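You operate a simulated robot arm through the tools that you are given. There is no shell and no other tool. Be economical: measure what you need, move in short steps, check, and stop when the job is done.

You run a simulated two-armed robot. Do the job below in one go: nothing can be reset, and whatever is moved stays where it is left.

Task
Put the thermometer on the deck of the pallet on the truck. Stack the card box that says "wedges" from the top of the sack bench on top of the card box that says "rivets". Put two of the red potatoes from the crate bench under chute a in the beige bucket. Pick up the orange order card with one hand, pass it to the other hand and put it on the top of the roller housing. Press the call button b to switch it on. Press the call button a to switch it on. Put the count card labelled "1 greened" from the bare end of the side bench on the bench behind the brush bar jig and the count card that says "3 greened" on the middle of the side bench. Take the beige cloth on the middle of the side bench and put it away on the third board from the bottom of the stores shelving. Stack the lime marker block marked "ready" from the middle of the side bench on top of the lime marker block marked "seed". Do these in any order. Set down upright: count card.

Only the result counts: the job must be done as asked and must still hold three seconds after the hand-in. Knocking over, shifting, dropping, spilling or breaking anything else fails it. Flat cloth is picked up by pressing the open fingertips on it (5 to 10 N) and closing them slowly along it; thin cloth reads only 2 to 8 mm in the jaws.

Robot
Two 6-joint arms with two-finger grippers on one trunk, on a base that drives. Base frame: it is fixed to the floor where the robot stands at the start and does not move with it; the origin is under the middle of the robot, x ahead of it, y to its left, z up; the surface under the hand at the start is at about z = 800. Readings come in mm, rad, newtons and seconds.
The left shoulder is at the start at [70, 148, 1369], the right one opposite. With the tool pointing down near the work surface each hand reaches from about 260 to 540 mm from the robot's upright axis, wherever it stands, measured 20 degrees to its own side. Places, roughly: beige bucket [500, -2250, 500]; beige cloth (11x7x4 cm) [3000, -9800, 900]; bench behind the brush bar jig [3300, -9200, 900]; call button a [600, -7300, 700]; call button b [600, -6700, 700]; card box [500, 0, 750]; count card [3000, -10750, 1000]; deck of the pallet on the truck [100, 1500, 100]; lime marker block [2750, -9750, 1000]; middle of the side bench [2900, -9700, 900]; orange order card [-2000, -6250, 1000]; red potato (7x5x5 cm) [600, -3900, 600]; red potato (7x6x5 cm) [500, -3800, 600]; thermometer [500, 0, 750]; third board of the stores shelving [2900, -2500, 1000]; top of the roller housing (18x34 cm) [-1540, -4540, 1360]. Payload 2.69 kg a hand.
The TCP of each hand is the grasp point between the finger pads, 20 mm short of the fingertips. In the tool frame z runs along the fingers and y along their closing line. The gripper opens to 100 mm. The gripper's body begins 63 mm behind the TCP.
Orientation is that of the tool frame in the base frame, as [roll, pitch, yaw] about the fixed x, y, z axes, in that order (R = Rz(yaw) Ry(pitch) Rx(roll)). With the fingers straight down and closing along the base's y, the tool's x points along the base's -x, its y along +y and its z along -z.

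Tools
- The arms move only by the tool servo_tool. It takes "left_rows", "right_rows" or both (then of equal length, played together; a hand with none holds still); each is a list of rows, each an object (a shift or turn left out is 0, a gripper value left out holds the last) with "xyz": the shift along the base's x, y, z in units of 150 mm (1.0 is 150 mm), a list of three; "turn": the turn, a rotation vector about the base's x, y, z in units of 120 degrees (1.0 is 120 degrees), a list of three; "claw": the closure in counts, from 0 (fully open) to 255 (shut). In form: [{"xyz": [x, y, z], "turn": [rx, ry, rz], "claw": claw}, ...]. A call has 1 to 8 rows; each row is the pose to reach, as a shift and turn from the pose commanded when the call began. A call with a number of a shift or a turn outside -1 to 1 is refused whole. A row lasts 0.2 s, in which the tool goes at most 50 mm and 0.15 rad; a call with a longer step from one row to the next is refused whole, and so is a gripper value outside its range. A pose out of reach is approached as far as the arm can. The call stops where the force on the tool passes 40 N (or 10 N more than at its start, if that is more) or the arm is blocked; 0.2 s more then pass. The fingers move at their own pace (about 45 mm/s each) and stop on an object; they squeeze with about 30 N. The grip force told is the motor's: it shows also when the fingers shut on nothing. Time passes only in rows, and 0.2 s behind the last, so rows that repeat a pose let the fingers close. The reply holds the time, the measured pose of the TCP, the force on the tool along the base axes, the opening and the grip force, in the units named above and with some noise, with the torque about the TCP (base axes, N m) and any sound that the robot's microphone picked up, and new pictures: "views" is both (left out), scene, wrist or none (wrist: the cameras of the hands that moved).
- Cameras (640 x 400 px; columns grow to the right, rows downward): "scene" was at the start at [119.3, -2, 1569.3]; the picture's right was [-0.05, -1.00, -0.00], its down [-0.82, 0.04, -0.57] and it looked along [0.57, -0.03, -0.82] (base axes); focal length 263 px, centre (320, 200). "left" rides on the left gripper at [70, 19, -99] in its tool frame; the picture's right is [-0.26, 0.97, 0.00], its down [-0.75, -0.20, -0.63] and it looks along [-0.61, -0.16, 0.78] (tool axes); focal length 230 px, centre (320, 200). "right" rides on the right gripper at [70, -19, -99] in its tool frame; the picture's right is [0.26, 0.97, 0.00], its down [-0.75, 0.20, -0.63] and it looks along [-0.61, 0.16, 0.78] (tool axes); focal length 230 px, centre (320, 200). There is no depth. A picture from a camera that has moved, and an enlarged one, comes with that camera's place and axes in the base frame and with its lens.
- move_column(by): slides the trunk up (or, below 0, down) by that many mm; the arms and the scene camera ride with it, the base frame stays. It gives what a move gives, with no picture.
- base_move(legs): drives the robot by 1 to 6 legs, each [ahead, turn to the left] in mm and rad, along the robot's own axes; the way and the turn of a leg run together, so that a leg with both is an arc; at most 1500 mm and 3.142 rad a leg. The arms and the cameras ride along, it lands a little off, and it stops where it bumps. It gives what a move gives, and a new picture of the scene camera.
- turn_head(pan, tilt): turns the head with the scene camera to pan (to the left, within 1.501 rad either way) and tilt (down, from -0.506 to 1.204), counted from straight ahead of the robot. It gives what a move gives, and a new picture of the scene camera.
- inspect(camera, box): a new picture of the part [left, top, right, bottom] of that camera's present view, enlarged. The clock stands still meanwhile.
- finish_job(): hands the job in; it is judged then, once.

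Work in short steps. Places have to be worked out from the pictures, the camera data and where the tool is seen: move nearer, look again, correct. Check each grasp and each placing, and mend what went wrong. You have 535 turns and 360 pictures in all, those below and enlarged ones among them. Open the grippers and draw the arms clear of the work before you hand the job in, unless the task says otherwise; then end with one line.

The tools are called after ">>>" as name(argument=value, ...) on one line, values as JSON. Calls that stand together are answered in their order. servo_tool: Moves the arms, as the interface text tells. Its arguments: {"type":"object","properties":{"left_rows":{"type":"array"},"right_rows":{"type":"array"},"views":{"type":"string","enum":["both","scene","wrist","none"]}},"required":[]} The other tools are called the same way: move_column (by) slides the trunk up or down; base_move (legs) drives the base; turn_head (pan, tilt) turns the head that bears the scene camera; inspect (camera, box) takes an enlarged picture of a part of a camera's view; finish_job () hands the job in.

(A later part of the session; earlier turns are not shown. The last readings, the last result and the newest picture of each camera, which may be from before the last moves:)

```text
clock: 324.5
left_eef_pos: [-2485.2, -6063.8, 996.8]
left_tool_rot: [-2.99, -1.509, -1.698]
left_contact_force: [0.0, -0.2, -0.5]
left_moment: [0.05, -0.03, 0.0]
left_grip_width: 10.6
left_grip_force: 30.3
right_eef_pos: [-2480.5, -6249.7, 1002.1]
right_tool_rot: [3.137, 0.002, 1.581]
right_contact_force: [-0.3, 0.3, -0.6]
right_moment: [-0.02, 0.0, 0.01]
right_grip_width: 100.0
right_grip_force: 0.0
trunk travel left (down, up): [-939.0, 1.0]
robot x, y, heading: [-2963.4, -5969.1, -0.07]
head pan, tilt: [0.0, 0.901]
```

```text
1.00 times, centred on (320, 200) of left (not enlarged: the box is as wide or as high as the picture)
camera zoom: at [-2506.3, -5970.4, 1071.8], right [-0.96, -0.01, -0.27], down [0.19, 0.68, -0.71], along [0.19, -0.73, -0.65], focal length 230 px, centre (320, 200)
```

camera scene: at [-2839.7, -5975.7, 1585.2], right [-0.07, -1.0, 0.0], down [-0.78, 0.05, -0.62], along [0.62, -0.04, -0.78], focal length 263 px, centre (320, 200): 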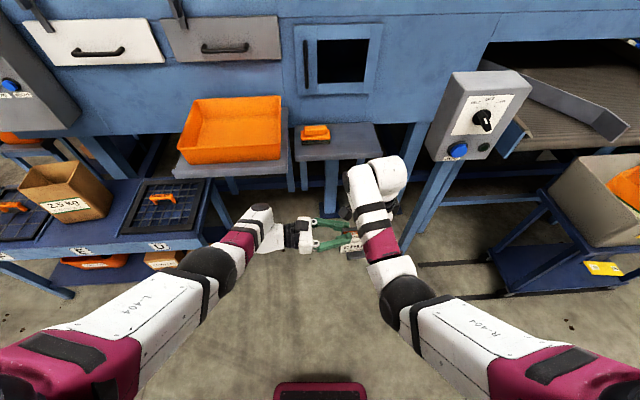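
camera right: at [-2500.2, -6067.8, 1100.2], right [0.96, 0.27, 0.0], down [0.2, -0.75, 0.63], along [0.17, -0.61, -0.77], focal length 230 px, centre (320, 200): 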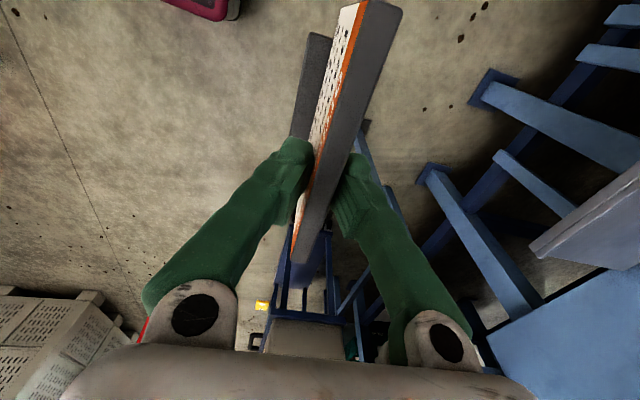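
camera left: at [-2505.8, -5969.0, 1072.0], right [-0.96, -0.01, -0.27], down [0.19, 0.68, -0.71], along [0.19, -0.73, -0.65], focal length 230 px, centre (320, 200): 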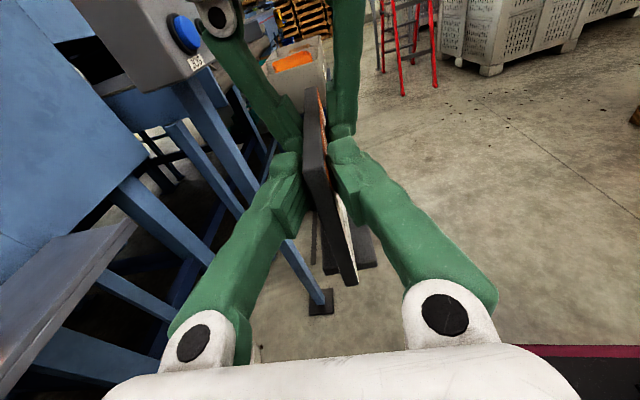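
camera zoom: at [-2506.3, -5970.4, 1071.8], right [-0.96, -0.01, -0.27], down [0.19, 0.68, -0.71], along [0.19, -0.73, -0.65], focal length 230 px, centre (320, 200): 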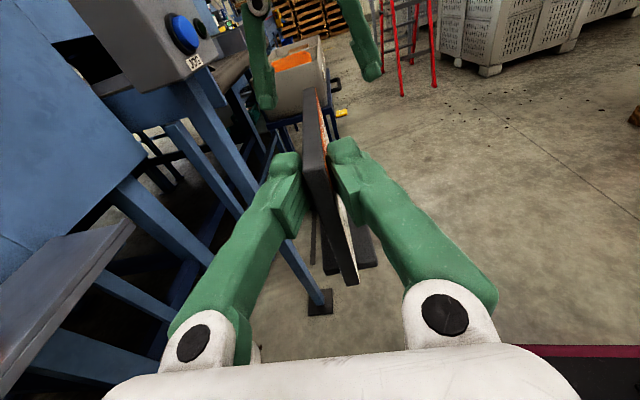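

Handover complete: card is in the left hand. Back off, then swing the left hand to point forward.

>>> base_move(legs=[[-250, 0]])

>>> servo_tool(left_rows=[{"turn": [0, 0, 0.07], "xyz": [0.04, 0.14, 0.05]}, {"turn": [0, 0, 0.14], "xyz": [0.1, 0.28, 0.1]}, {"turn": [0, 0, 0.21], "xyz": [0.18, 0.42, 0.15]}, {"turn": [0, 0, 0.28], "xyz": [0.28, 0.55, 0.2]}, {"turn": [0, 0, 0.35], "xyz": [0.4, 0.67, 0.25]}, {"turn": [0, 0, 0.42], "xyz": [0.52, 0.78, 0.3]}, {"turn": [0, 0, 0.49], "xyz": [0.66, 0.88, 0.35]}], views="scene")

```text
clock: 326.3
left_eef_pos: [-2728.1, -6044.6, 994.7]
left_tool_rot: [-3.045, -1.511, -1.638]
left_contact_force: [0.4, 0.3, -0.6]
left_moment: [0.0, 0.04, -0.02]
left_grip_width: 10.6
left_grip_force: 29.6
right_eef_pos: [-2721.4, -6229.4, 1000.3]
right_tool_rot: [3.141, 0.003, 1.582]
right_contact_force: [-0.4, 0.3, -0.6]
right_moment: [0.03, 0.02, 0.02]
right_grip_width: 99.9
right_grip_force: 0.0
trunk travel left (down, up): [-939.0, 1.0]
robot x, y, heading: [-3207.0, -5952.2, -0.068]
head pan, tilt: [0.0, 0.901]
camera scene: at [-3080.2, -5959.0, 1584.7], right [-0.07, -1.0, 0.0], down [-0.78, 0.05, -0.62], along [0.62, -0.04, -0.79], focal length 263 px, centre (320, 200)
```

scene: 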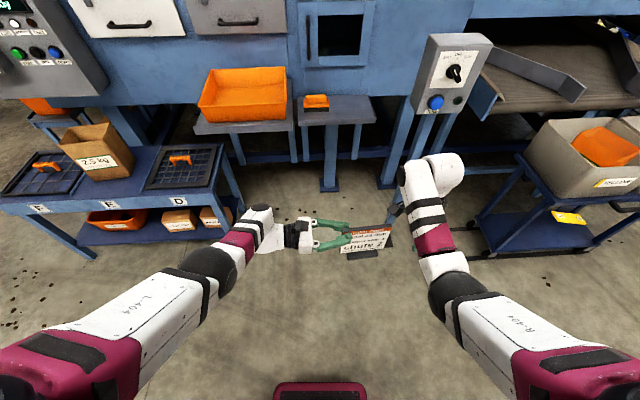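

```text
clock: 327.9
left_eef_pos: [-2585.6, -5941.0, 986.5]
left_tool_rot: [-2.972, -1.51, -0.684]
left_contact_force: [0.3, -0.4, -0.2]
left_moment: [0.04, 0.07, 0.02]
left_grip_width: 10.8
left_grip_force: 30.1
left hand out of reach, approached as far as the arm can: row 1, 2, 3, 4, 5, 6, 7
right_eef_pos: [-2725.4, -6230.1, 1002.0]
right_tool_rot: [3.136, 0.004, 1.582]
right_contact_force: [-0.5, 0.1, -0.3]
right_moment: [0.01, -0.02, 0.01]
right_grip_width: 100.2
right_grip_force: 0.0
trunk travel left (down, up): [-939.0, 1.0]
robot x, y, heading: [-3208.0, -5950.8, -0.065]
head pan, tilt: [0.0, 0.901]
camera scene: at [-3085.9, -5959.3, 1585.2], right [-0.07, -1.0, 0.0], down [-0.78, 0.05, -0.62], along [0.62, -0.04, -0.78], focal length 263 px, centre (320, 200)
```

scene: 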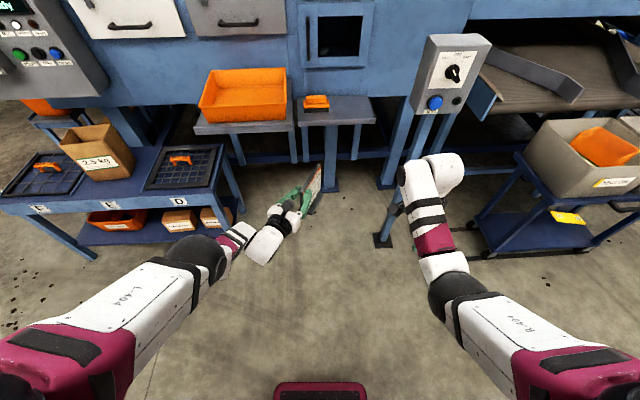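

Continue: finish the yaw and raise the card.

>>> servo_tool(left_rows=[{"turn": [0, 0, 0.06], "xyz": [0.1, 0.1, 0.2]}, {"turn": [0, 0, 0.12], "xyz": [0.2, 0.2, 0.4]}, {"turn": [0, 0, 0.18], "xyz": [0.3, 0.25, 0.6]}, {"turn": [0, 0, 0.24], "xyz": [0.4, 0.3, 0.8]}, {"turn": [0, 0, 0.24], "xyz": [0.4, 0.3, 1.0]}], views="none")

>>> servo_tool(left_rows=[{"xyz": [0, 0, 0.3]}, {"xyz": [0, 0, 0.6]}, {"xyz": [0, 0, 0.9]}, {"xyz": [0, 0, 1.0]}], views="both")

```text
clock: 329.1
left_eef_pos: [-2523.8, -5889.7, 1137.4]
left_tool_rot: [-2.991, -1.509, -0.162]
left_contact_force: [0.1, 0.0, -0.2]
left_moment: [0.01, 0.05, 0.01]
left_grip_width: 10.8
left_grip_force: 30.0
left hand out of reach, approached as far as the arm can: row 1, 2
right_eef_pos: [-2724.9, -6227.4, 1002.4]
right_tool_rot: [3.138, 0.004, 1.581]
right_contact_force: [-0.4, -0.2, 0.9]
right_moment: [-0.03, -0.03, -0.02]
right_grip_width: 100.0
right_grip_force: 0.2
trunk travel left (down, up): [-939.0, 1.0]
robot x, y, heading: [-3208.0, -5951.9, -0.065]
head pan, tilt: [0.0, 0.901]
```

```text
clock: 330.1
left_eef_pos: [-2524.2, -5892.5, 1288.2]
left_tool_rot: [-2.974, -1.51, -0.179]
left_contact_force: [-0.4, -1.0, -1.9]
left_moment: [-0.03, 0.05, 0.01]
left_grip_width: 10.5
left_grip_force: 29.1
right_eef_pos: [-2724.9, -6228.9, 1002.1]
right_tool_rot: [3.136, 0.005, 1.58]
right_contact_force: [-0.7, 0.0, 0.3]
right_moment: [-0.01, 0.0, 0.01]
right_grip_width: 100.0
right_grip_force: 0.1
trunk travel left (down, up): [-939.0, 1.0]
robot x, y, heading: [-3207.0, -5954.8, -0.068]
head pan, tilt: [0.0, 0.901]
camera scene: at [-3085.8, -5959.0, 1585.2], right [-0.07, -1.0, 0.0], down [-0.78, 0.05, -0.62], along [0.62, -0.04, -0.78], focal length 263 px, centre (320, 200)
camera left: at [-2618.3, -5910.7, 1363.3], right [-0.03, -0.96, -0.27], down [-0.67, 0.22, -0.71], along [0.74, 0.16, -0.65], focal length 230 px, centre (320, 200)
```

scene: 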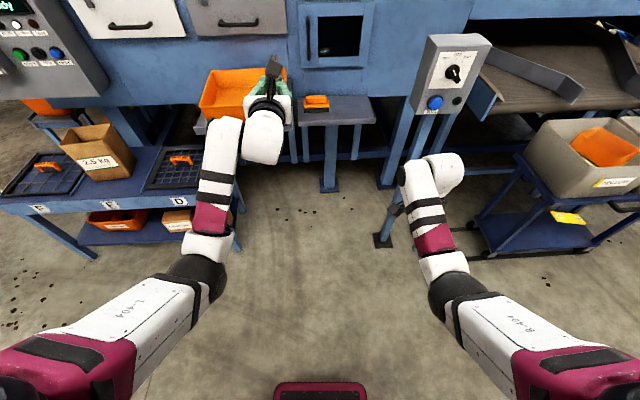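
left: 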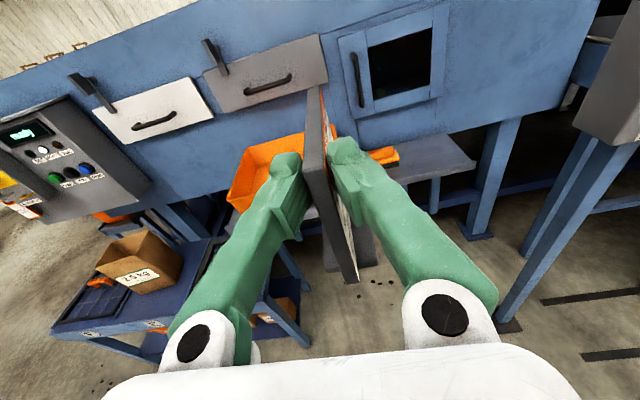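

Card is upright, pointing forward. Raise it further and drive back around toward the roller housing.

>>> servo_tool(left_rows=[{"xyz": [0, 0, 0.3]}, {"xyz": [0, 0, 0.6]}, {"xyz": [0, 0, 0.9]}, {"xyz": [0, 0, 1.0]}], views="none")

>>> servo_tool(left_rows=[{"xyz": [0, 0, 0.3]}, {"xyz": [0, 0, 0.55]}, {"xyz": [0, 0, 0.55]}], views="none")

>>> base_move(legs=[[0, 1.39], [1420, 0], [0, -0.57]])

```text
clock: 331.1
left_eef_pos: [-2528.4, -5918.3, 1426.7]
left_tool_rot: [-2.949, -1.514, -0.189]
left_contact_force: [0.2, 0.7, -0.1]
left_moment: [0.01, 0.03, 0.01]
left_grip_width: 10.8
left_grip_force: 30.1
left hand out of reach, approached as far as the arm can: row 1, 2, 3, 4
right_eef_pos: [-2724.4, -6229.7, 1001.9]
right_tool_rot: [3.136, 0.003, 1.582]
right_contact_force: [0.3, -0.7, -0.1]
right_moment: [0.0, 0.03, 0.02]
right_grip_width: 100.1
right_grip_force: 0.1
trunk travel left (down, up): [-939.0, 1.0]
robot x, y, heading: [-3212.8, -5946.1, -0.069]
head pan, tilt: [0.0, 0.901]
```

```text
clock: 331.9
left_eef_pos: [-2535.0, -5944.1, 1497.6]
left_tool_rot: [-2.958, -1.514, -0.179]
left_contact_force: [0.5, 0.7, -0.2]
left_moment: [-0.02, 0.04, 0.0]
left_grip_width: 10.5
left_grip_force: 30.1
left hand out of reach, approached as far as the arm can: row 1, 2, 3
right_eef_pos: [-2724.4, -6229.9, 1002.2]
right_tool_rot: [3.137, 0.004, 1.582]
right_contact_force: [0.4, -0.2, -0.5]
right_moment: [0.0, 0.0, -0.01]
right_grip_width: 99.9
right_grip_force: 0.0
trunk travel left (down, up): [-939.0, 1.0]
robot x, y, heading: [-3210.8, -5949.1, -0.069]
head pan, tilt: [0.0, 0.901]
```

```text
clock: 344.0
left_eef_pos: [-2361.3, -4070.0, 1498.4]
left_tool_rot: [-2.959, -1.517, 0.624]
left_contact_force: [-0.2, 0.2, -0.3]
left_moment: [-0.03, 0.03, 0.0]
left_grip_width: 10.7
left_grip_force: 29.6
right_eef_pos: [-2289.8, -4405.4, 1002.9]
right_tool_rot: [3.137, 0.003, 2.384]
right_contact_force: [0.6, 0.3, 1.2]
right_moment: [-0.03, 0.01, 0.01]
right_grip_width: 100.1
right_grip_force: 0.0
trunk travel left (down, up): [-939.0, 1.0]
robot x, y, heading: [-2827.3, -4557.6, 0.736]
head pan, tilt: [0.0, 0.901]
camera scene: at [-2734.6, -4471.5, 1585.2], right [0.67, -0.74, 0.0], down [-0.58, -0.53, -0.62], along [0.46, 0.42, -0.78], focal length 263 px, centre (320, 200)
```

scene: 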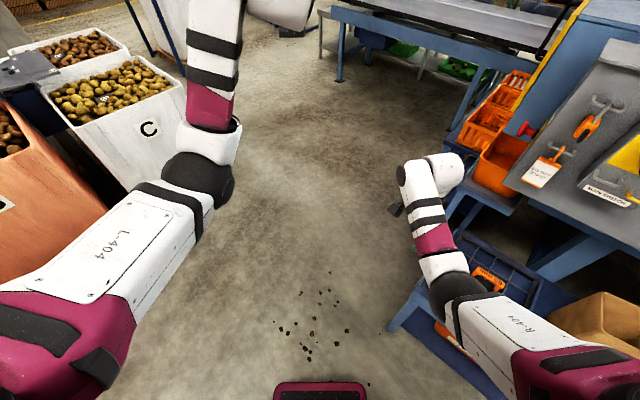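

Clear. Continue ahead then turn to face -y toward the housing.

>>> base_move(legs=[[1270, 0], [0, -1.17], [265, 0], [0, -1.13]])

>>> turn_head(pan=0.0, tilt=0.5)

>>> inspect(camera="left", box=[0, 0, 640, 400])

```text
clock: 356.2
left_eef_pos: [-1198.3, -4329.7, 1498.0]
left_tool_rot: [-2.958, -1.513, -1.026]
left_contact_force: [-0.7, -0.8, -0.3]
left_moment: [0.02, 0.03, 0.0]
left_grip_width: 10.5
left_grip_force: 30.4
right_eef_pos: [-1532.8, -4372.4, 1001.7]
right_tool_rot: [3.136, -0.015, 0.752]
right_contact_force: [1.6, 1.6, 1.0]
right_moment: [-0.44, 0.22, 0.12]
right_grip_width: 100.1
right_grip_force: 0.0
trunk travel left (down, up): [-939.0, 1.0]
robot x, y, heading: [-1650.4, -3829.0, -0.911]
head pan, tilt: [0.0, 0.901]
stopped in leg 4: the force on the tool passed its limit at 69 N (the readings are from after the stop); the commanded pose is now the measured one
camera scene: at [-1576.3, -3928.7, 1585.2], right [-0.79, -0.62, 0.0], down [-0.48, 0.62, -0.62], along [0.38, -0.49, -0.78], focal length 263 px, centre (320, 200)
```

scene: 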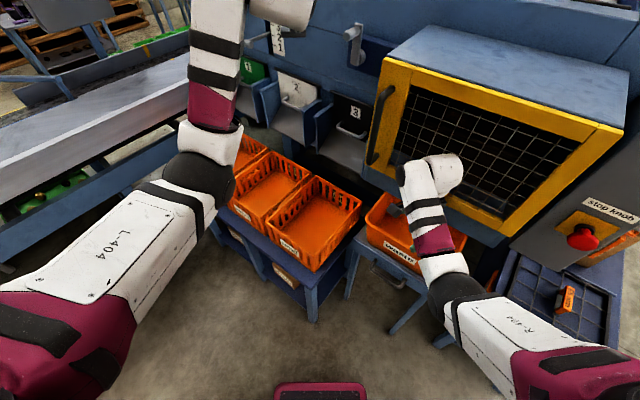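

```text
clock: 357.1
left_eef_pos: [-1200.5, -4330.5, 1497.8]
left_tool_rot: [-2.952, -1.517, -1.031]
left_contact_force: [0.5, -0.2, -0.5]
left_moment: [0.02, 0.04, -0.01]
left_grip_width: 10.4
left_grip_force: 29.4
right_eef_pos: [-1532.8, -4373.1, 1001.9]
right_tool_rot: [3.135, -0.012, 0.752]
right_contact_force: [0.8, 2.9, 0.1]
right_moment: [-0.3, 0.06, 0.03]
right_grip_width: 100.0
right_grip_force: 0.0
trunk travel left (down, up): [-939.0, 1.0]
robot x, y, heading: [-1653.7, -3830.0, -0.906]
head pan, tilt: [0.0, 0.499]
camera scene: at [-1567.6, -3940.7, 1619.1], right [-0.79, -0.62, 0.0], down [-0.3, 0.38, -0.88], along [0.54, -0.69, -0.48], focal length 263 px, centre (320, 200)
```

scene: 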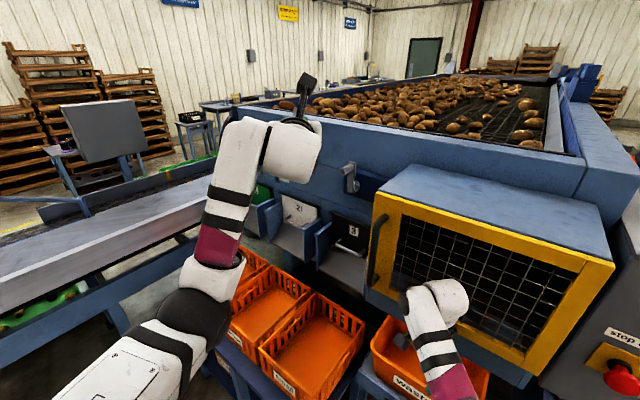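

```text
1.00 times, centred on (320, 200) of left (not enlarged: the box is as wide or as high as the picture)
camera zoom: at [-1277.0, -4272.3, 1572.4], right [-0.73, -0.63, -0.27], down [-0.29, 0.64, -0.71], along [0.62, -0.44, -0.65], focal length 230 px, centre (320, 200)
```

zoom: 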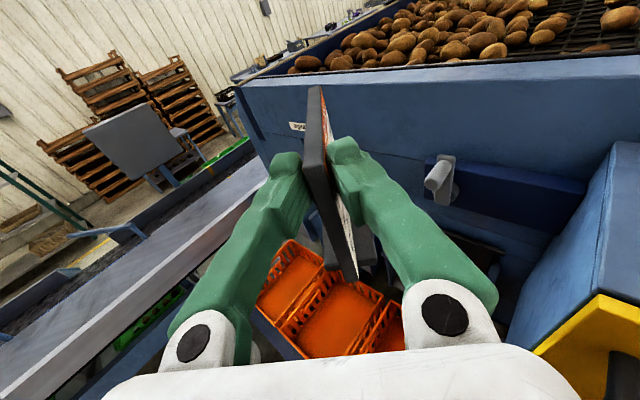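

The right hand touched the guard. Back up and tuck the right arm lower and to the side.

>>> base_move(legs=[[-200, 0]])

>>> servo_tool(right_rows=[{"xyz": [-0.2, 0.05, -0.2]}, {"xyz": [-0.45, 0.05, -0.35]}, {"xyz": [-0.7, 0.1, -0.5]}, {"xyz": [-0.95, 0.15, -0.65]}, {"xyz": [-1.0, 0.35, -0.85]}, {"xyz": [-1.0, 0.5, -1.0]}], views="scene")

```text
clock: 358.7
left_eef_pos: [-1320.7, -4179.7, 1494.6]
left_tool_rot: [-2.944, -1.51, -1.042]
left_contact_force: [-0.2, -0.5, -1.3]
left_moment: [0.01, 0.0, -0.02]
left_grip_width: 10.8
left_grip_force: 30.0
right_eef_pos: [-1653.4, -4220.1, 1000.2]
right_tool_rot: [3.14, -0.015, 0.749]
right_contact_force: [0.1, 0.6, -0.8]
right_moment: [0.01, 0.05, -0.05]
right_grip_width: 100.0
right_grip_force: 0.0
trunk travel left (down, up): [-939.0, 1.0]
robot x, y, heading: [-1775.4, -3676.3, -0.906]
head pan, tilt: [0.0, 0.499]
camera scene: at [-1686.6, -3790.5, 1618.5], right [-0.79, -0.61, 0.0], down [-0.3, 0.38, -0.88], along [0.54, -0.69, -0.48], focal length 263 px, centre (320, 200)
```

scene: 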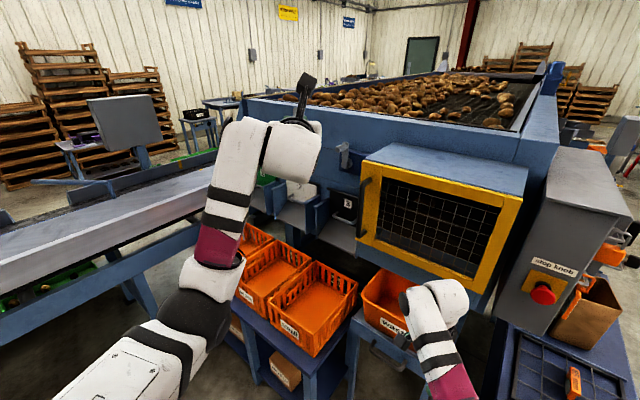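

```text
clock: 360.1
left_eef_pos: [-1323.3, -4174.0, 1498.1]
left_tool_rot: [-2.953, -1.517, -1.032]
left_contact_force: [0.1, 0.6, -1.0]
left_moment: [0.02, 0.07, -0.02]
left_grip_width: 10.8
left_grip_force: 29.7
right_eef_pos: [-1804.8, -4141.8, 851.6]
right_tool_rot: [3.135, -0.011, 0.75]
right_contact_force: [-0.1, 0.2, 0.1]
right_moment: [-0.02, -0.02, -0.01]
right_grip_width: 100.0
right_grip_force: 0.0
trunk travel left (down, up): [-939.0, 1.0]
robot x, y, heading: [-1771.7, -3675.6, -0.905]
head pan, tilt: [0.0, 0.499]
camera scene: at [-1688.9, -3784.4, 1619.2], right [-0.79, -0.61, 0.0], down [-0.29, 0.38, -0.88], along [0.54, -0.69, -0.48], focal length 263 px, centre (320, 200)
```

scene: 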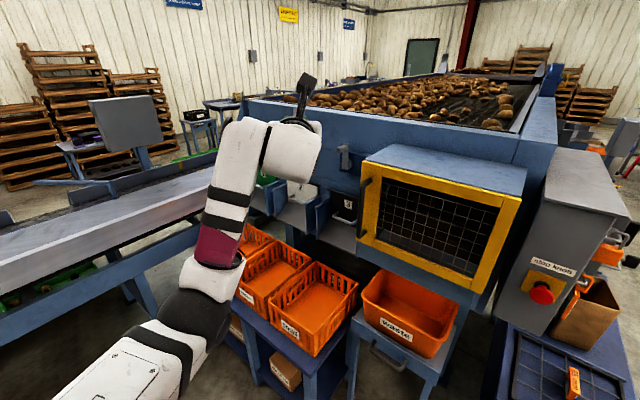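

Housing top: x -1720…-1350, y -4445…-4630, z 1360. Position the base at (-1583,-3815) facing -y; card bottom is ≈1384, so it clears.

>>> servo_tool(left_rows=[{"xyz": [0, 0, 0.15]}, {"xyz": [0, 0, 0.25]}, {"xyz": [0, 0, 0.25]}], views="none")

>>> base_move(legs=[[0, 0.271], [200, 0], [0, -0.937]])

>>> inspect(camera="left", box=[0, 0, 640, 400])

```text
clock: 360.9
left_eef_pos: [-1331.3, -4178.1, 1531.6]
left_tool_rot: [-2.925, -1.519, -1.053]
left_contact_force: [0.6, -0.1, -0.5]
left_moment: [0.02, 0.03, 0.02]
left_grip_width: 10.7
left_grip_force: 30.1
left hand out of reach, approached as far as the arm can: row 1, 2, 3
right_eef_pos: [-1804.4, -4141.7, 852.4]
right_tool_rot: [3.135, -0.013, 0.748]
right_contact_force: [0.3, 0.3, -0.3]
right_moment: [-0.01, -0.03, -0.03]
right_grip_width: 99.9
right_grip_force: 0.1
trunk travel left (down, up): [-939.0, 1.0]
robot x, y, heading: [-1773.2, -3675.0, -0.909]
head pan, tilt: [0.0, 0.499]
```

```text
clock: 365.8
left_eef_pos: [-1572.1, -4461.4, 1531.1]
left_tool_rot: [-2.931, -1.519, -1.707]
left_contact_force: [0.2, 0.0, 0.0]
left_moment: [0.05, -0.01, -0.02]
left_grip_width: 10.9
left_grip_force: 29.6
right_eef_pos: [-1924.1, -4142.9, 850.9]
right_tool_rot: [3.137, -0.014, 0.089]
right_contact_force: [0.2, -1.1, -0.7]
right_moment: [-0.01, 0.03, 0.01]
right_grip_width: 99.9
right_grip_force: 0.1
trunk travel left (down, up): [-939.0, 1.0]
robot x, y, heading: [-1613.7, -3794.3, -1.572]
head pan, tilt: [0.0, 0.499]
camera scene: at [-1615.9, -3933.6, 1619.1], right [-1.0, 0.0, 0.0], down [0.0, 0.48, -0.88], along [0.0, -0.88, -0.48], focal length 263 px, centre (320, 200)
```

scene: 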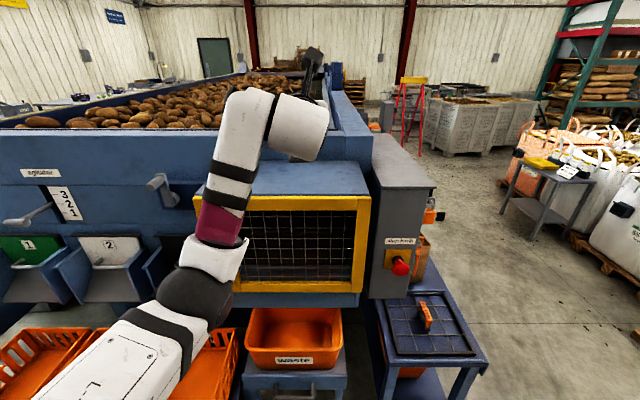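

```text
1.00 times, centred on (320, 200) of left (not enlarged: the box is as wide or as high as the picture)
camera zoom: at [-1597.8, -4368.6, 1605.2], right [-0.96, -0.06, -0.27], down [0.16, 0.68, -0.72], along [0.22, -0.73, -0.65], focal length 230 px, centre (320, 200)
```

zoom: 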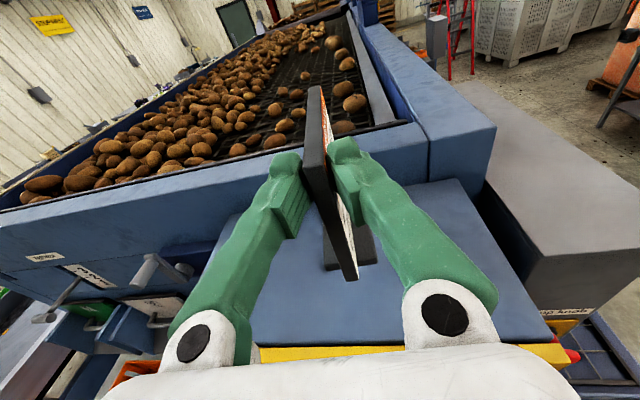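

Card is over the housing top. Nudge 12 mm forward, lower 45 mm by trunk, and view.

>>> base_move(legs=[[14, 0]])

>>> move_column(by=-45)

>>> inspect(camera="left", box=[200, 80, 480, 320])

```text
clock: 366.6
left_eef_pos: [-1574.3, -4472.5, 1533.0]
left_tool_rot: [-2.91, -1.521, -1.731]
left_contact_force: [-0.7, 0.5, -0.7]
left_moment: [0.08, -0.03, 0.03]
left_grip_width: 10.7
left_grip_force: 30.2
right_eef_pos: [-1924.4, -4155.3, 852.6]
right_tool_rot: [3.133, -0.014, 0.089]
right_contact_force: [0.2, 0.9, 0.5]
right_moment: [-0.02, 0.02, 0.02]
right_grip_width: 100.0
right_grip_force: 0.1
trunk travel left (down, up): [-939.0, 1.0]
robot x, y, heading: [-1615.2, -3806.4, -1.568]
head pan, tilt: [0.0, 0.499]
camera scene: at [-1617.0, -3943.1, 1619.5], right [-1.0, 0.0, 0.0], down [0.0, 0.48, -0.88], along [0.0, -0.88, -0.48], focal length 263 px, centre (320, 200)
```

scene: 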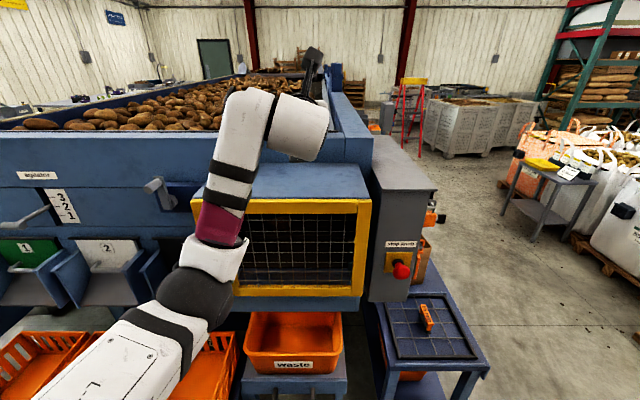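

```text
clock: 367.4
left_eef_pos: [-1574.1, -4474.5, 1486.2]
left_tool_rot: [-2.918, -1.518, -1.719]
left_contact_force: [0.2, 0.0, -0.5]
left_moment: [0.05, 0.0, -0.03]
left_grip_width: 10.6
left_grip_force: 30.2
right_eef_pos: [-1924.7, -4156.7, 806.9]
right_tool_rot: [3.135, -0.014, 0.089]
right_contact_force: [-0.3, -0.5, 0.7]
right_moment: [-0.02, -0.04, -0.01]
right_grip_width: 100.2
right_grip_force: 0.0
trunk travel left (down, up): [-894.0, 46.0]
robot x, y, heading: [-1614.3, -3806.8, -1.568]
head pan, tilt: [0.0, 0.499]
```

```text
1.67 times, centred on (340, 200) of left
camera zoom: at [-1599.1, -4382.0, 1560.6], right [-0.96, -0.06, -0.27], down [0.16, 0.68, -0.72], along [0.22, -0.73, -0.64], focal length 384 px, centre (287, 200)
```

zoom: 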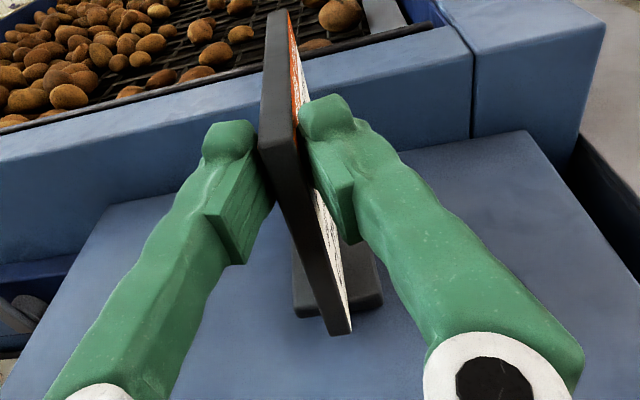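

Foot is just above the surface. Lower in small trunk steps to contact.

>>> move_column(by=-6)

>>> move_column(by=-4)

>>> move_column(by=-3)

```text
clock: 368.0
left_eef_pos: [-1573.9, -4475.6, 1480.6]
left_tool_rot: [-2.915, -1.517, -1.722]
left_contact_force: [0.5, -0.2, -1.0]
left_moment: [0.02, -0.02, 0.02]
left_grip_width: 10.5
left_grip_force: 29.9
right_eef_pos: [-1925.8, -4156.4, 799.4]
right_tool_rot: [3.137, -0.014, 0.089]
right_contact_force: [0.0, 0.4, 0.2]
right_moment: [0.0, -0.01, -0.02]
right_grip_width: 99.8
right_grip_force: 0.1
trunk travel left (down, up): [-888.0, 52.0]
robot x, y, heading: [-1613.5, -3807.2, -1.569]
head pan, tilt: [0.0, 0.499]
```

```text
clock: 368.5
left_eef_pos: [-1573.7, -4475.2, 1478.1]
left_tool_rot: [-2.909, -1.521, -1.728]
left_contact_force: [0.0, -0.6, 3.7]
left_moment: [-0.21, 0.06, 0.05]
left_grip_width: 10.8
left_grip_force: 30.1
right_eef_pos: [-1924.4, -4156.5, 795.9]
right_tool_rot: [3.135, -0.015, 0.089]
right_contact_force: [0.4, -0.1, 0.2]
right_moment: [0.02, 0.01, -0.01]
right_grip_width: 100.2
right_grip_force: 0.1
trunk travel left (down, up): [-884.0, 56.0]
robot x, y, heading: [-1617.0, -3806.7, -1.57]
head pan, tilt: [0.0, 0.499]
```

```text
clock: 369.0
left_eef_pos: [-1572.6, -4473.3, 1477.1]
left_tool_rot: [-2.886, -1.526, -1.752]
left_contact_force: [1.4, -4.6, 14.7]
left_moment: [-0.8, 0.08, 0.02]
left_grip_width: 10.5
left_grip_force: 30.1
right_eef_pos: [-1924.2, -4155.1, 793.4]
right_tool_rot: [3.133, -0.014, 0.088]
right_contact_force: [-0.4, -0.6, -0.6]
right_moment: [0.01, 0.0, -0.01]
right_grip_width: 100.0
right_grip_force: 0.1
trunk travel left (down, up): [-881.0, 59.0]
robot x, y, heading: [-1614.3, -3807.5, -1.571]
head pan, tilt: [0.0, 0.499]
```

Contact. Relieve 2 mm and release slowly.

>>> move_column(by=2)

>>> servo_tool(left_rows=[{"claw": 200}, {"claw": 150}, {"claw": 80}, {"claw": 0}, {"claw": 0}], views="wrist")

```text
clock: 369.6
left_eef_pos: [-1573.9, -4473.0, 1477.8]
left_tool_rot: [-2.914, -1.523, -1.725]
left_contact_force: [1.4, -2.3, 14.0]
left_moment: [-0.58, 0.1, 0.05]
left_grip_width: 10.6
left_grip_force: 30.2
right_eef_pos: [-1925.6, -4155.0, 795.6]
right_tool_rot: [3.134, -0.012, 0.09]
right_contact_force: [-0.4, 0.4, -0.1]
right_moment: [0.02, 0.01, 0.0]
right_grip_width: 99.8
right_grip_force: 0.0
trunk travel left (down, up): [-883.0, 57.0]
robot x, y, heading: [-1615.4, -3808.4, -1.57]
head pan, tilt: [0.0, 0.499]
```

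```text
clock: 370.8
left_eef_pos: [-1572.5, -4475.8, 1475.1]
left_tool_rot: [-2.918, -1.518, -1.721]
left_contact_force: [-1.4, -0.1, -1.4]
left_moment: [0.01, 0.02, -0.03]
left_grip_width: 100.0
left_grip_force: 0.1
right_eef_pos: [-1923.6, -4157.3, 795.1]
right_tool_rot: [3.136, -0.015, 0.09]
right_contact_force: [-0.4, 0.0, -0.7]
right_moment: [-0.05, 0.01, -0.03]
right_grip_width: 100.3
right_grip_force: 0.0
trunk travel left (down, up): [-883.0, 57.0]
robot x, y, heading: [-1614.9, -3809.8, -1.57]
head pan, tilt: [0.0, 0.499]
camera left: at [-1598.9, -4381.9, 1549.6], right [-0.96, -0.06, -0.27], down [0.16, 0.68, -0.72], along [0.22, -0.73, -0.64], focal length 230 px, centre (320, 200)
```

left: 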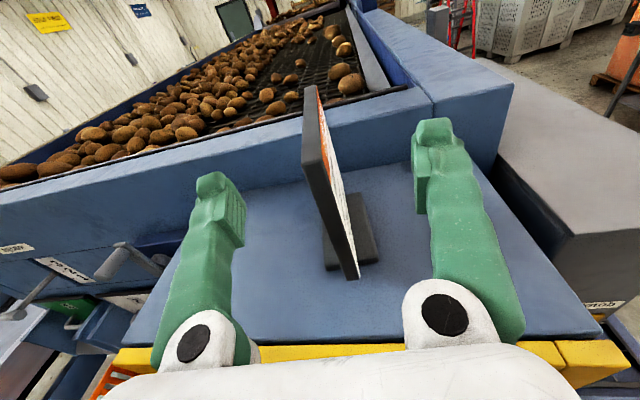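

Card stands on the housing. Back the robot straight out.

>>> base_move(legs=[[-300, 0]])

>>> inspect(camera="scene", box=[200, 100, 440, 280])

```text
clock: 372.8
left_eef_pos: [-1573.4, -4178.1, 1474.8]
left_tool_rot: [-2.924, -1.517, -1.716]
left_contact_force: [-0.5, -0.3, -0.7]
left_moment: [-0.01, -0.01, -0.02]
left_grip_width: 100.2
left_grip_force: 0.0
right_eef_pos: [-1924.8, -3859.2, 795.1]
right_tool_rot: [3.138, -0.013, 0.087]
right_contact_force: [0.0, -1.0, -0.1]
right_moment: [-0.01, 0.0, 0.0]
right_grip_width: 100.0
right_grip_force: 0.1
trunk travel left (down, up): [-883.0, 57.0]
robot x, y, heading: [-1612.7, -3506.0, -1.572]
head pan, tilt: [0.0, 0.499]
camera scene: at [-1617.2, -3650.1, 1562.8], right [-1.0, 0.0, 0.0], down [0.0, 0.48, -0.88], along [0.0, -0.88, -0.48], focal length 263 px, centre (320, 200)
```

scene: 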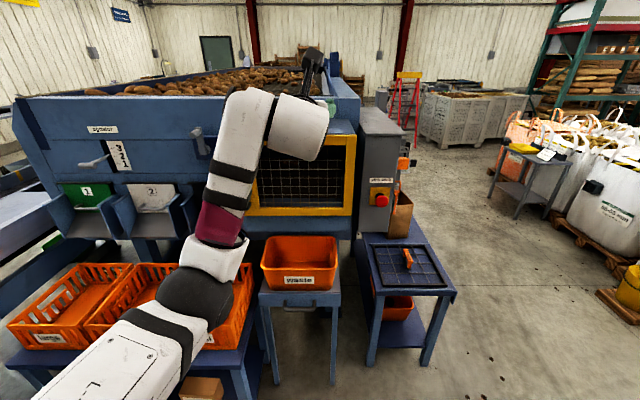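

```text
2.22 times, centred on (320, 190) of scene
camera zoom: at [-1617.2, -3650.1, 1562.8], right [-1.0, 0.0, 0.0], down [0.0, 0.48, -0.88], along [0.0, -0.88, -0.48], focal length 584 px, centre (320, 222)
```

zoom: 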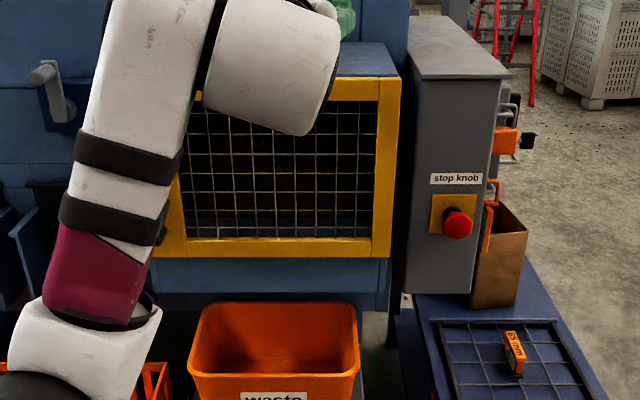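

The card was seen standing well. Now drive around to the aisle for the call buttons.

>>> base_move(legs=[[0, 2.608], [1050, 0], [1050, 0], [0, -1.036], [1000, 0], [840, 0]])

```text
clock: 401.0
left_eef_pos: [1969.8, -1654.6, 1475.6]
left_tool_rot: [-2.915, -1.521, -0.156]
left_contact_force: [-1.3, -0.8, 0.5]
left_moment: [0.02, 0.0, 0.01]
left_grip_width: 100.0
left_grip_force: 0.1
right_eef_pos: [1649.6, -2006.2, 795.2]
right_tool_rot: [3.134, -0.014, 1.657]
right_contact_force: [0.0, 0.8, 0.6]
right_moment: [0.02, 0.02, 0.01]
right_grip_width: 100.0
right_grip_force: 0.0
trunk travel left (down, up): [-883.0, 57.0]
robot x, y, heading: [1301.0, -1693.0, 0.001]
head pan, tilt: [0.0, 0.499]
camera scene: at [1438.9, -1693.1, 1563.3], right [0.0, -1.0, 0.0], down [-0.48, 0.0, -0.88], along [0.88, 0.0, -0.48], focal length 263 px, centre (320, 200)
```

scene: 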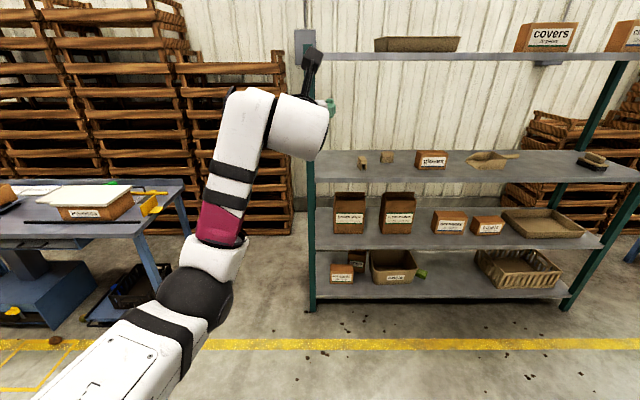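

Stores shelving is seen here (third board is at the middle). Now turn and drive down the aisle.

>>> base_move(legs=[[0, -1.572], [1500, 0], [1500, 0], [1200, 0]])

>>> turn_head(pan=-0.5, tilt=0.45)

```text
clock: 425.0
left_eef_pos: [1328.8, -6559.1, 1475.1]
left_tool_rot: [-2.916, -1.52, -1.74]
left_contact_force: [-0.2, -0.1, 0.6]
left_moment: [0.02, 0.01, 0.01]
left_grip_width: 99.7
left_grip_force: 0.1
right_eef_pos: [983.3, -6235.2, 795.8]
right_tool_rot: [3.135, -0.013, 0.071]
right_contact_force: [0.3, -0.3, -0.3]
right_moment: [0.0, -0.01, -0.01]
right_grip_width: 100.1
right_grip_force: 0.1
trunk travel left (down, up): [-883.0, 57.0]
robot x, y, heading: [1297.3, -5889.9, -1.588]
head pan, tilt: [0.0, 0.499]
camera scene: at [1294.4, -6030.7, 1563.2], right [-1.0, 0.02, 0.0], down [0.01, 0.48, -0.88], along [-0.01, -0.88, -0.48], focal length 263 px, centre (320, 200)
```

scene: 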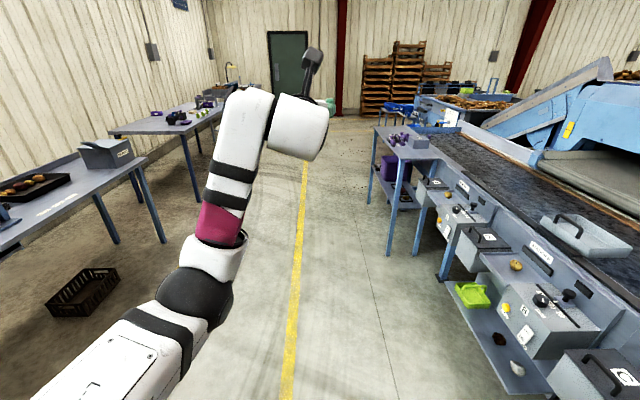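

```text
clock: 425.9
left_eef_pos: [1328.4, -6560.1, 1475.4]
left_tool_rot: [-2.919, -1.519, -1.734]
left_contact_force: [-0.9, -0.1, -1.4]
left_moment: [0.03, 0.02, 0.0]
left_grip_width: 100.0
left_grip_force: 0.1
right_eef_pos: [983.3, -6236.8, 794.1]
right_tool_rot: [3.136, -0.015, 0.069]
right_contact_force: [-0.7, 0.2, 1.0]
right_moment: [-0.01, 0.0, 0.0]
right_grip_width: 100.1
right_grip_force: 0.1
trunk travel left (down, up): [-883.0, 57.0]
robot x, y, heading: [1299.4, -5890.6, -1.588]
head pan, tilt: [-0.499, 0.45]
camera scene: at [1250.7, -6020.9, 1567.5], right [-0.87, 0.49, 0.0], down [0.21, 0.38, -0.9], along [-0.44, -0.78, -0.44], focal length 263 px, centre (320, 200)
```

scene: 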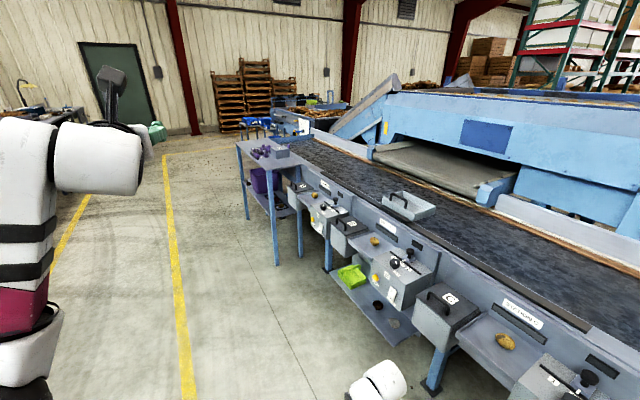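

>>> inspect(camera="scene", box=[280, 160, 480, 320])

>>> inspect(camera="scene", box=[400, 270, 640, 400])

```text
2.50 times, centred on (380, 240) of scene
camera zoom: at [1250.7, -6020.9, 1567.5], right [-0.87, 0.49, 0.0], down [0.21, 0.38, -0.9], along [-0.44, -0.78, -0.44], focal length 657 px, centre (170, 100)
```

zoom: 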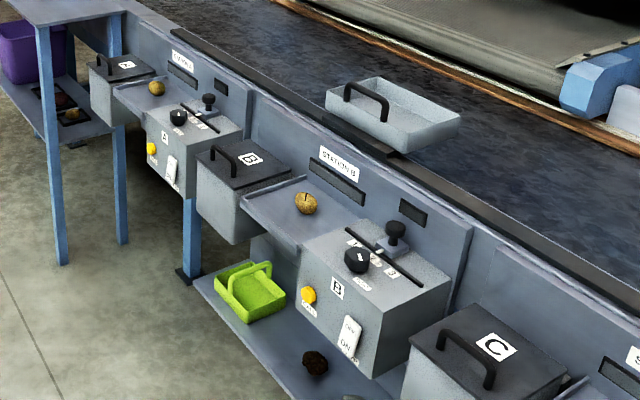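

```text
2.67 times, centred on (520, 335) of scene
camera zoom: at [1250.7, -6020.9, 1567.5], right [-0.87, 0.49, 0.0], down [0.21, 0.38, -0.9], along [-0.44, -0.78, -0.44], focal length 701 px, centre (-213, -160)
```

zoom: 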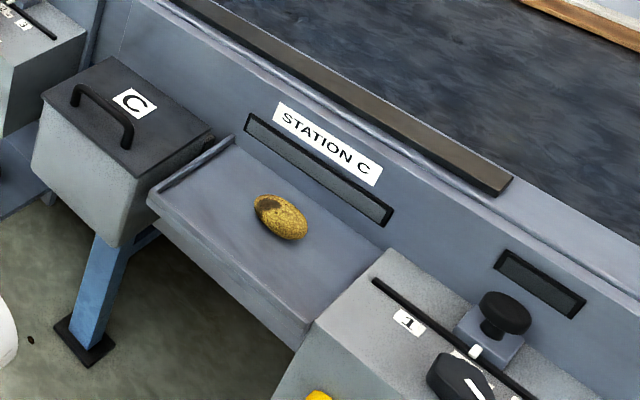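

Call buttons are the yellow buttons on the front faces of station boxes B (≈565,-6712,700) and A (≈565,-7332,700). Drive abreast of B and face it; lower the left arm.

>>> base_move(legs=[[775, 0], [0, -1.553], [-70, 0]])

>>> servo_tool(left_rows=[{"xyz": [0, 0, -0.3], "claw": 255}, {"xyz": [0, 0, -0.6]}, {"xyz": [0, 0, -0.9]}, {"xyz": [0, 0, -1.0]}], views="none")

>>> servo_tool(left_rows=[{"xyz": [0, 0, -0.3]}, {"xyz": [0, 0, -0.6]}, {"xyz": [0, 0, -0.9]}, {"xyz": [0, 0, -1.0]}], views="none")

>>> turn_head(pan=0.0, tilt=0.6)

```text
clock: 434.5
left_eef_pos: [669.0, -6726.0, 1467.5]
left_tool_rot: [-2.947, -1.506, 3.031]
left_contact_force: [-0.7, -0.2, -1.0]
left_moment: [-0.04, 0.02, 0.02]
left_grip_width: 99.9
left_grip_force: 0.1
right_eef_pos: [993.6, -6372.1, 791.4]
right_tool_rot: [-3.138, -0.014, -1.476]
right_contact_force: [-0.7, -0.6, -0.4]
right_moment: [0.0, -0.04, 0.04]
right_grip_width: 99.8
right_grip_force: 0.0
trunk travel left (down, up): [-883.0, 57.0]
robot x, y, heading: [1355.1, -6681.9, -3.137]
head pan, tilt: [-0.499, 0.45]
camera scene: at [1202.4, -6635.8, 1566.5], right [0.47, 0.88, 0.01], down [0.39, -0.21, -0.9], along [-0.79, 0.43, -0.44], focal length 263 px, centre (320, 200)
```

scene: 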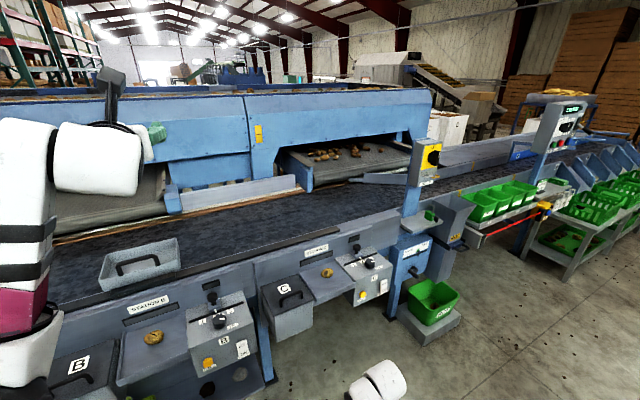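

```text
clock: 435.5
left_eef_pos: [685.3, -6725.2, 1326.3]
left_tool_rot: [-2.909, -1.522, 2.991]
left_contact_force: [0.0, 0.4, -0.1]
left_moment: [0.01, 0.01, 0.04]
left_grip_width: 11.2
left_grip_force: 0.2
right_eef_pos: [1002.4, -6372.8, 797.8]
right_tool_rot: [3.132, -0.012, -1.474]
right_contact_force: [-0.2, 0.4, 0.9]
right_moment: [0.01, 0.03, -0.02]
right_grip_width: 100.0
right_grip_force: 0.0
trunk travel left (down, up): [-883.0, 57.0]
robot x, y, heading: [1354.2, -6675.6, -3.131]
head pan, tilt: [-0.499, 0.45]
```

```text
clock: 436.5
left_eef_pos: [685.1, -6725.3, 1174.1]
left_tool_rot: [-2.911, -1.519, 2.996]
left_contact_force: [0.1, 0.7, -0.8]
left_moment: [-0.03, -0.04, 0.02]
left_grip_width: 0.2
left_grip_force: 29.8
right_eef_pos: [1002.2, -6371.9, 795.3]
right_tool_rot: [3.136, -0.014, -1.474]
right_contact_force: [0.0, -0.8, 0.1]
right_moment: [0.0, -0.02, -0.01]
right_grip_width: 99.9
right_grip_force: 0.1
trunk travel left (down, up): [-883.0, 57.0]
robot x, y, heading: [1351.1, -6683.0, -3.137]
head pan, tilt: [-0.499, 0.45]
```

```text
clock: 437.5
left_eef_pos: [684.9, -6726.6, 1173.9]
left_tool_rot: [-2.913, -1.519, 2.998]
left_contact_force: [0.2, -0.5, 0.0]
left_moment: [0.0, -0.01, 0.01]
left_grip_width: 0.3
left_grip_force: 29.3
right_eef_pos: [1001.6, -6371.3, 795.5]
right_tool_rot: [3.136, -0.014, -1.475]
right_contact_force: [0.2, 0.1, 0.1]
right_moment: [0.0, 0.03, 0.0]
right_grip_width: 99.9
right_grip_force: 0.0
trunk travel left (down, up): [-883.0, 57.0]
robot x, y, heading: [1349.2, -6682.9, -3.131]
head pan, tilt: [0.0, 0.6]
camera scene: at [1211.5, -6678.9, 1554.1], right [-0.01, 1.0, 0.0], down [0.56, 0.0, -0.83], along [-0.83, -0.01, -0.56], focal length 263 px, centre (320, 200)
```

scene: 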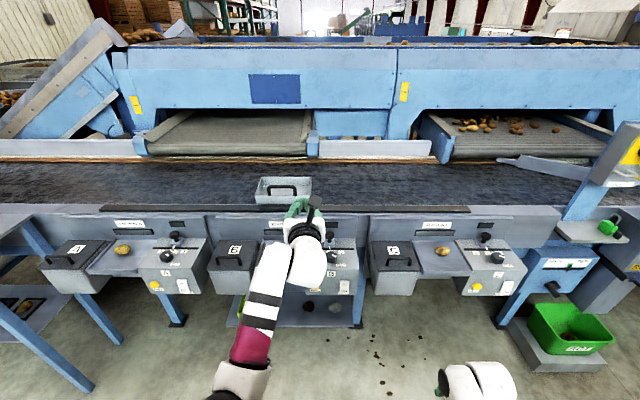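

Zoom on station B and A boxes.

>>> inspect(camera="scene", box=[270, 220, 390, 320])

>>> inspect(camera="scene", box=[110, 220, 230, 320])

```text
4.00 times, centred on (330, 270) of scene
camera zoom: at [1211.5, -6678.9, 1554.1], right [-0.01, 1.0, 0.0], down [0.56, 0.0, -0.83], along [-0.83, -0.01, -0.56], focal length 1052 px, centre (280, -80)
```

zoom: 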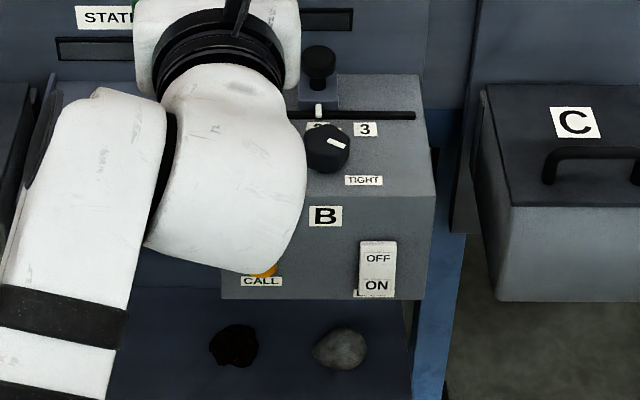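

```text
4.00 times, centred on (170, 270) of scene
camera zoom: at [1211.5, -6678.9, 1554.1], right [-0.01, 1.0, 0.0], down [0.56, 0.0, -0.83], along [-0.83, -0.01, -0.56], focal length 1052 px, centre (920, -80)
```

zoom: 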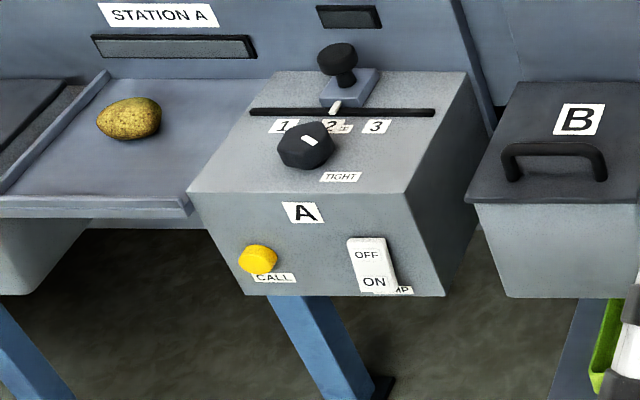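

Button B ≈(571,-6706,718). Align y and lower the trunk by 455 mm.

>>> servo_tool(left_rows=[{"xyz": [0, 0.13, 0]}, {"xyz": [0, 0.13, 0]}], views="none")

>>> move_column(by=-400)

>>> move_column(by=-55)

>>> inspect(camera="left", box=[0, 0, 640, 400])

```text
clock: 438.1
left_eef_pos: [683.5, -6706.3, 1172.8]
left_tool_rot: [-2.9, -1.517, 2.982]
left_contact_force: [0.0, -0.7, -0.4]
left_moment: [0.02, -0.05, -0.01]
left_grip_width: 0.1
left_grip_force: 29.4
right_eef_pos: [1000.5, -6373.1, 794.5]
right_tool_rot: [3.136, -0.015, -1.475]
right_contact_force: [-0.2, -0.2, -0.3]
right_moment: [-0.02, -0.02, 0.03]
right_grip_width: 100.0
right_grip_force: 0.0
trunk travel left (down, up): [-883.0, 57.0]
robot x, y, heading: [1355.4, -6679.6, -3.135]
head pan, tilt: [0.0, 0.6]
```

```text
clock: 441.9
left_eef_pos: [684.9, -6705.6, 774.7]
left_tool_rot: [-2.913, -1.518, 2.995]
left_contact_force: [-1.1, -1.0, -0.3]
left_moment: [-0.01, 0.0, -0.01]
left_grip_width: 0.0
left_grip_force: 29.1
right_eef_pos: [1001.8, -6372.6, 395.8]
right_tool_rot: [3.135, -0.015, -1.475]
right_contact_force: [0.7, 0.6, 0.6]
right_moment: [-0.04, 0.04, -0.05]
right_grip_width: 99.9
right_grip_force: 0.0
trunk travel left (down, up): [-483.0, 457.0]
robot x, y, heading: [1351.2, -6682.6, -3.134]
head pan, tilt: [0.0, 0.6]
```

```text
clock: 442.9
left_eef_pos: [684.9, -6705.4, 720.5]
left_tool_rot: [-2.913, -1.517, 2.996]
left_contact_force: [-0.3, -0.1, 0.7]
left_moment: [0.01, -0.03, 0.0]
left_grip_width: 0.0
left_grip_force: 30.1
right_eef_pos: [1001.2, -6371.7, 341.8]
right_tool_rot: [3.135, -0.014, -1.475]
right_contact_force: [0.4, -0.4, 0.7]
right_moment: [0.01, -0.02, -0.01]
right_grip_width: 99.9
right_grip_force: 0.1
trunk travel left (down, up): [-428.0, 512.0]
robot x, y, heading: [1354.6, -6680.5, -3.131]
head pan, tilt: [0.0, 0.6]
```

```text
1.00 times, centred on (320, 200) of left (not enlarged: the box is as wide or as high as the picture)
camera zoom: at [778.7, -6678.6, 794.3], right [-0.07, 0.96, -0.27], down [0.68, -0.15, -0.71], along [-0.73, -0.23, -0.65], focal length 230 px, centre (320, 200)
```

zoom: 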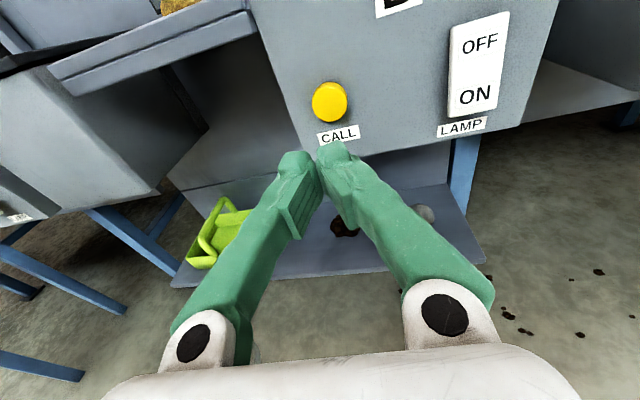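

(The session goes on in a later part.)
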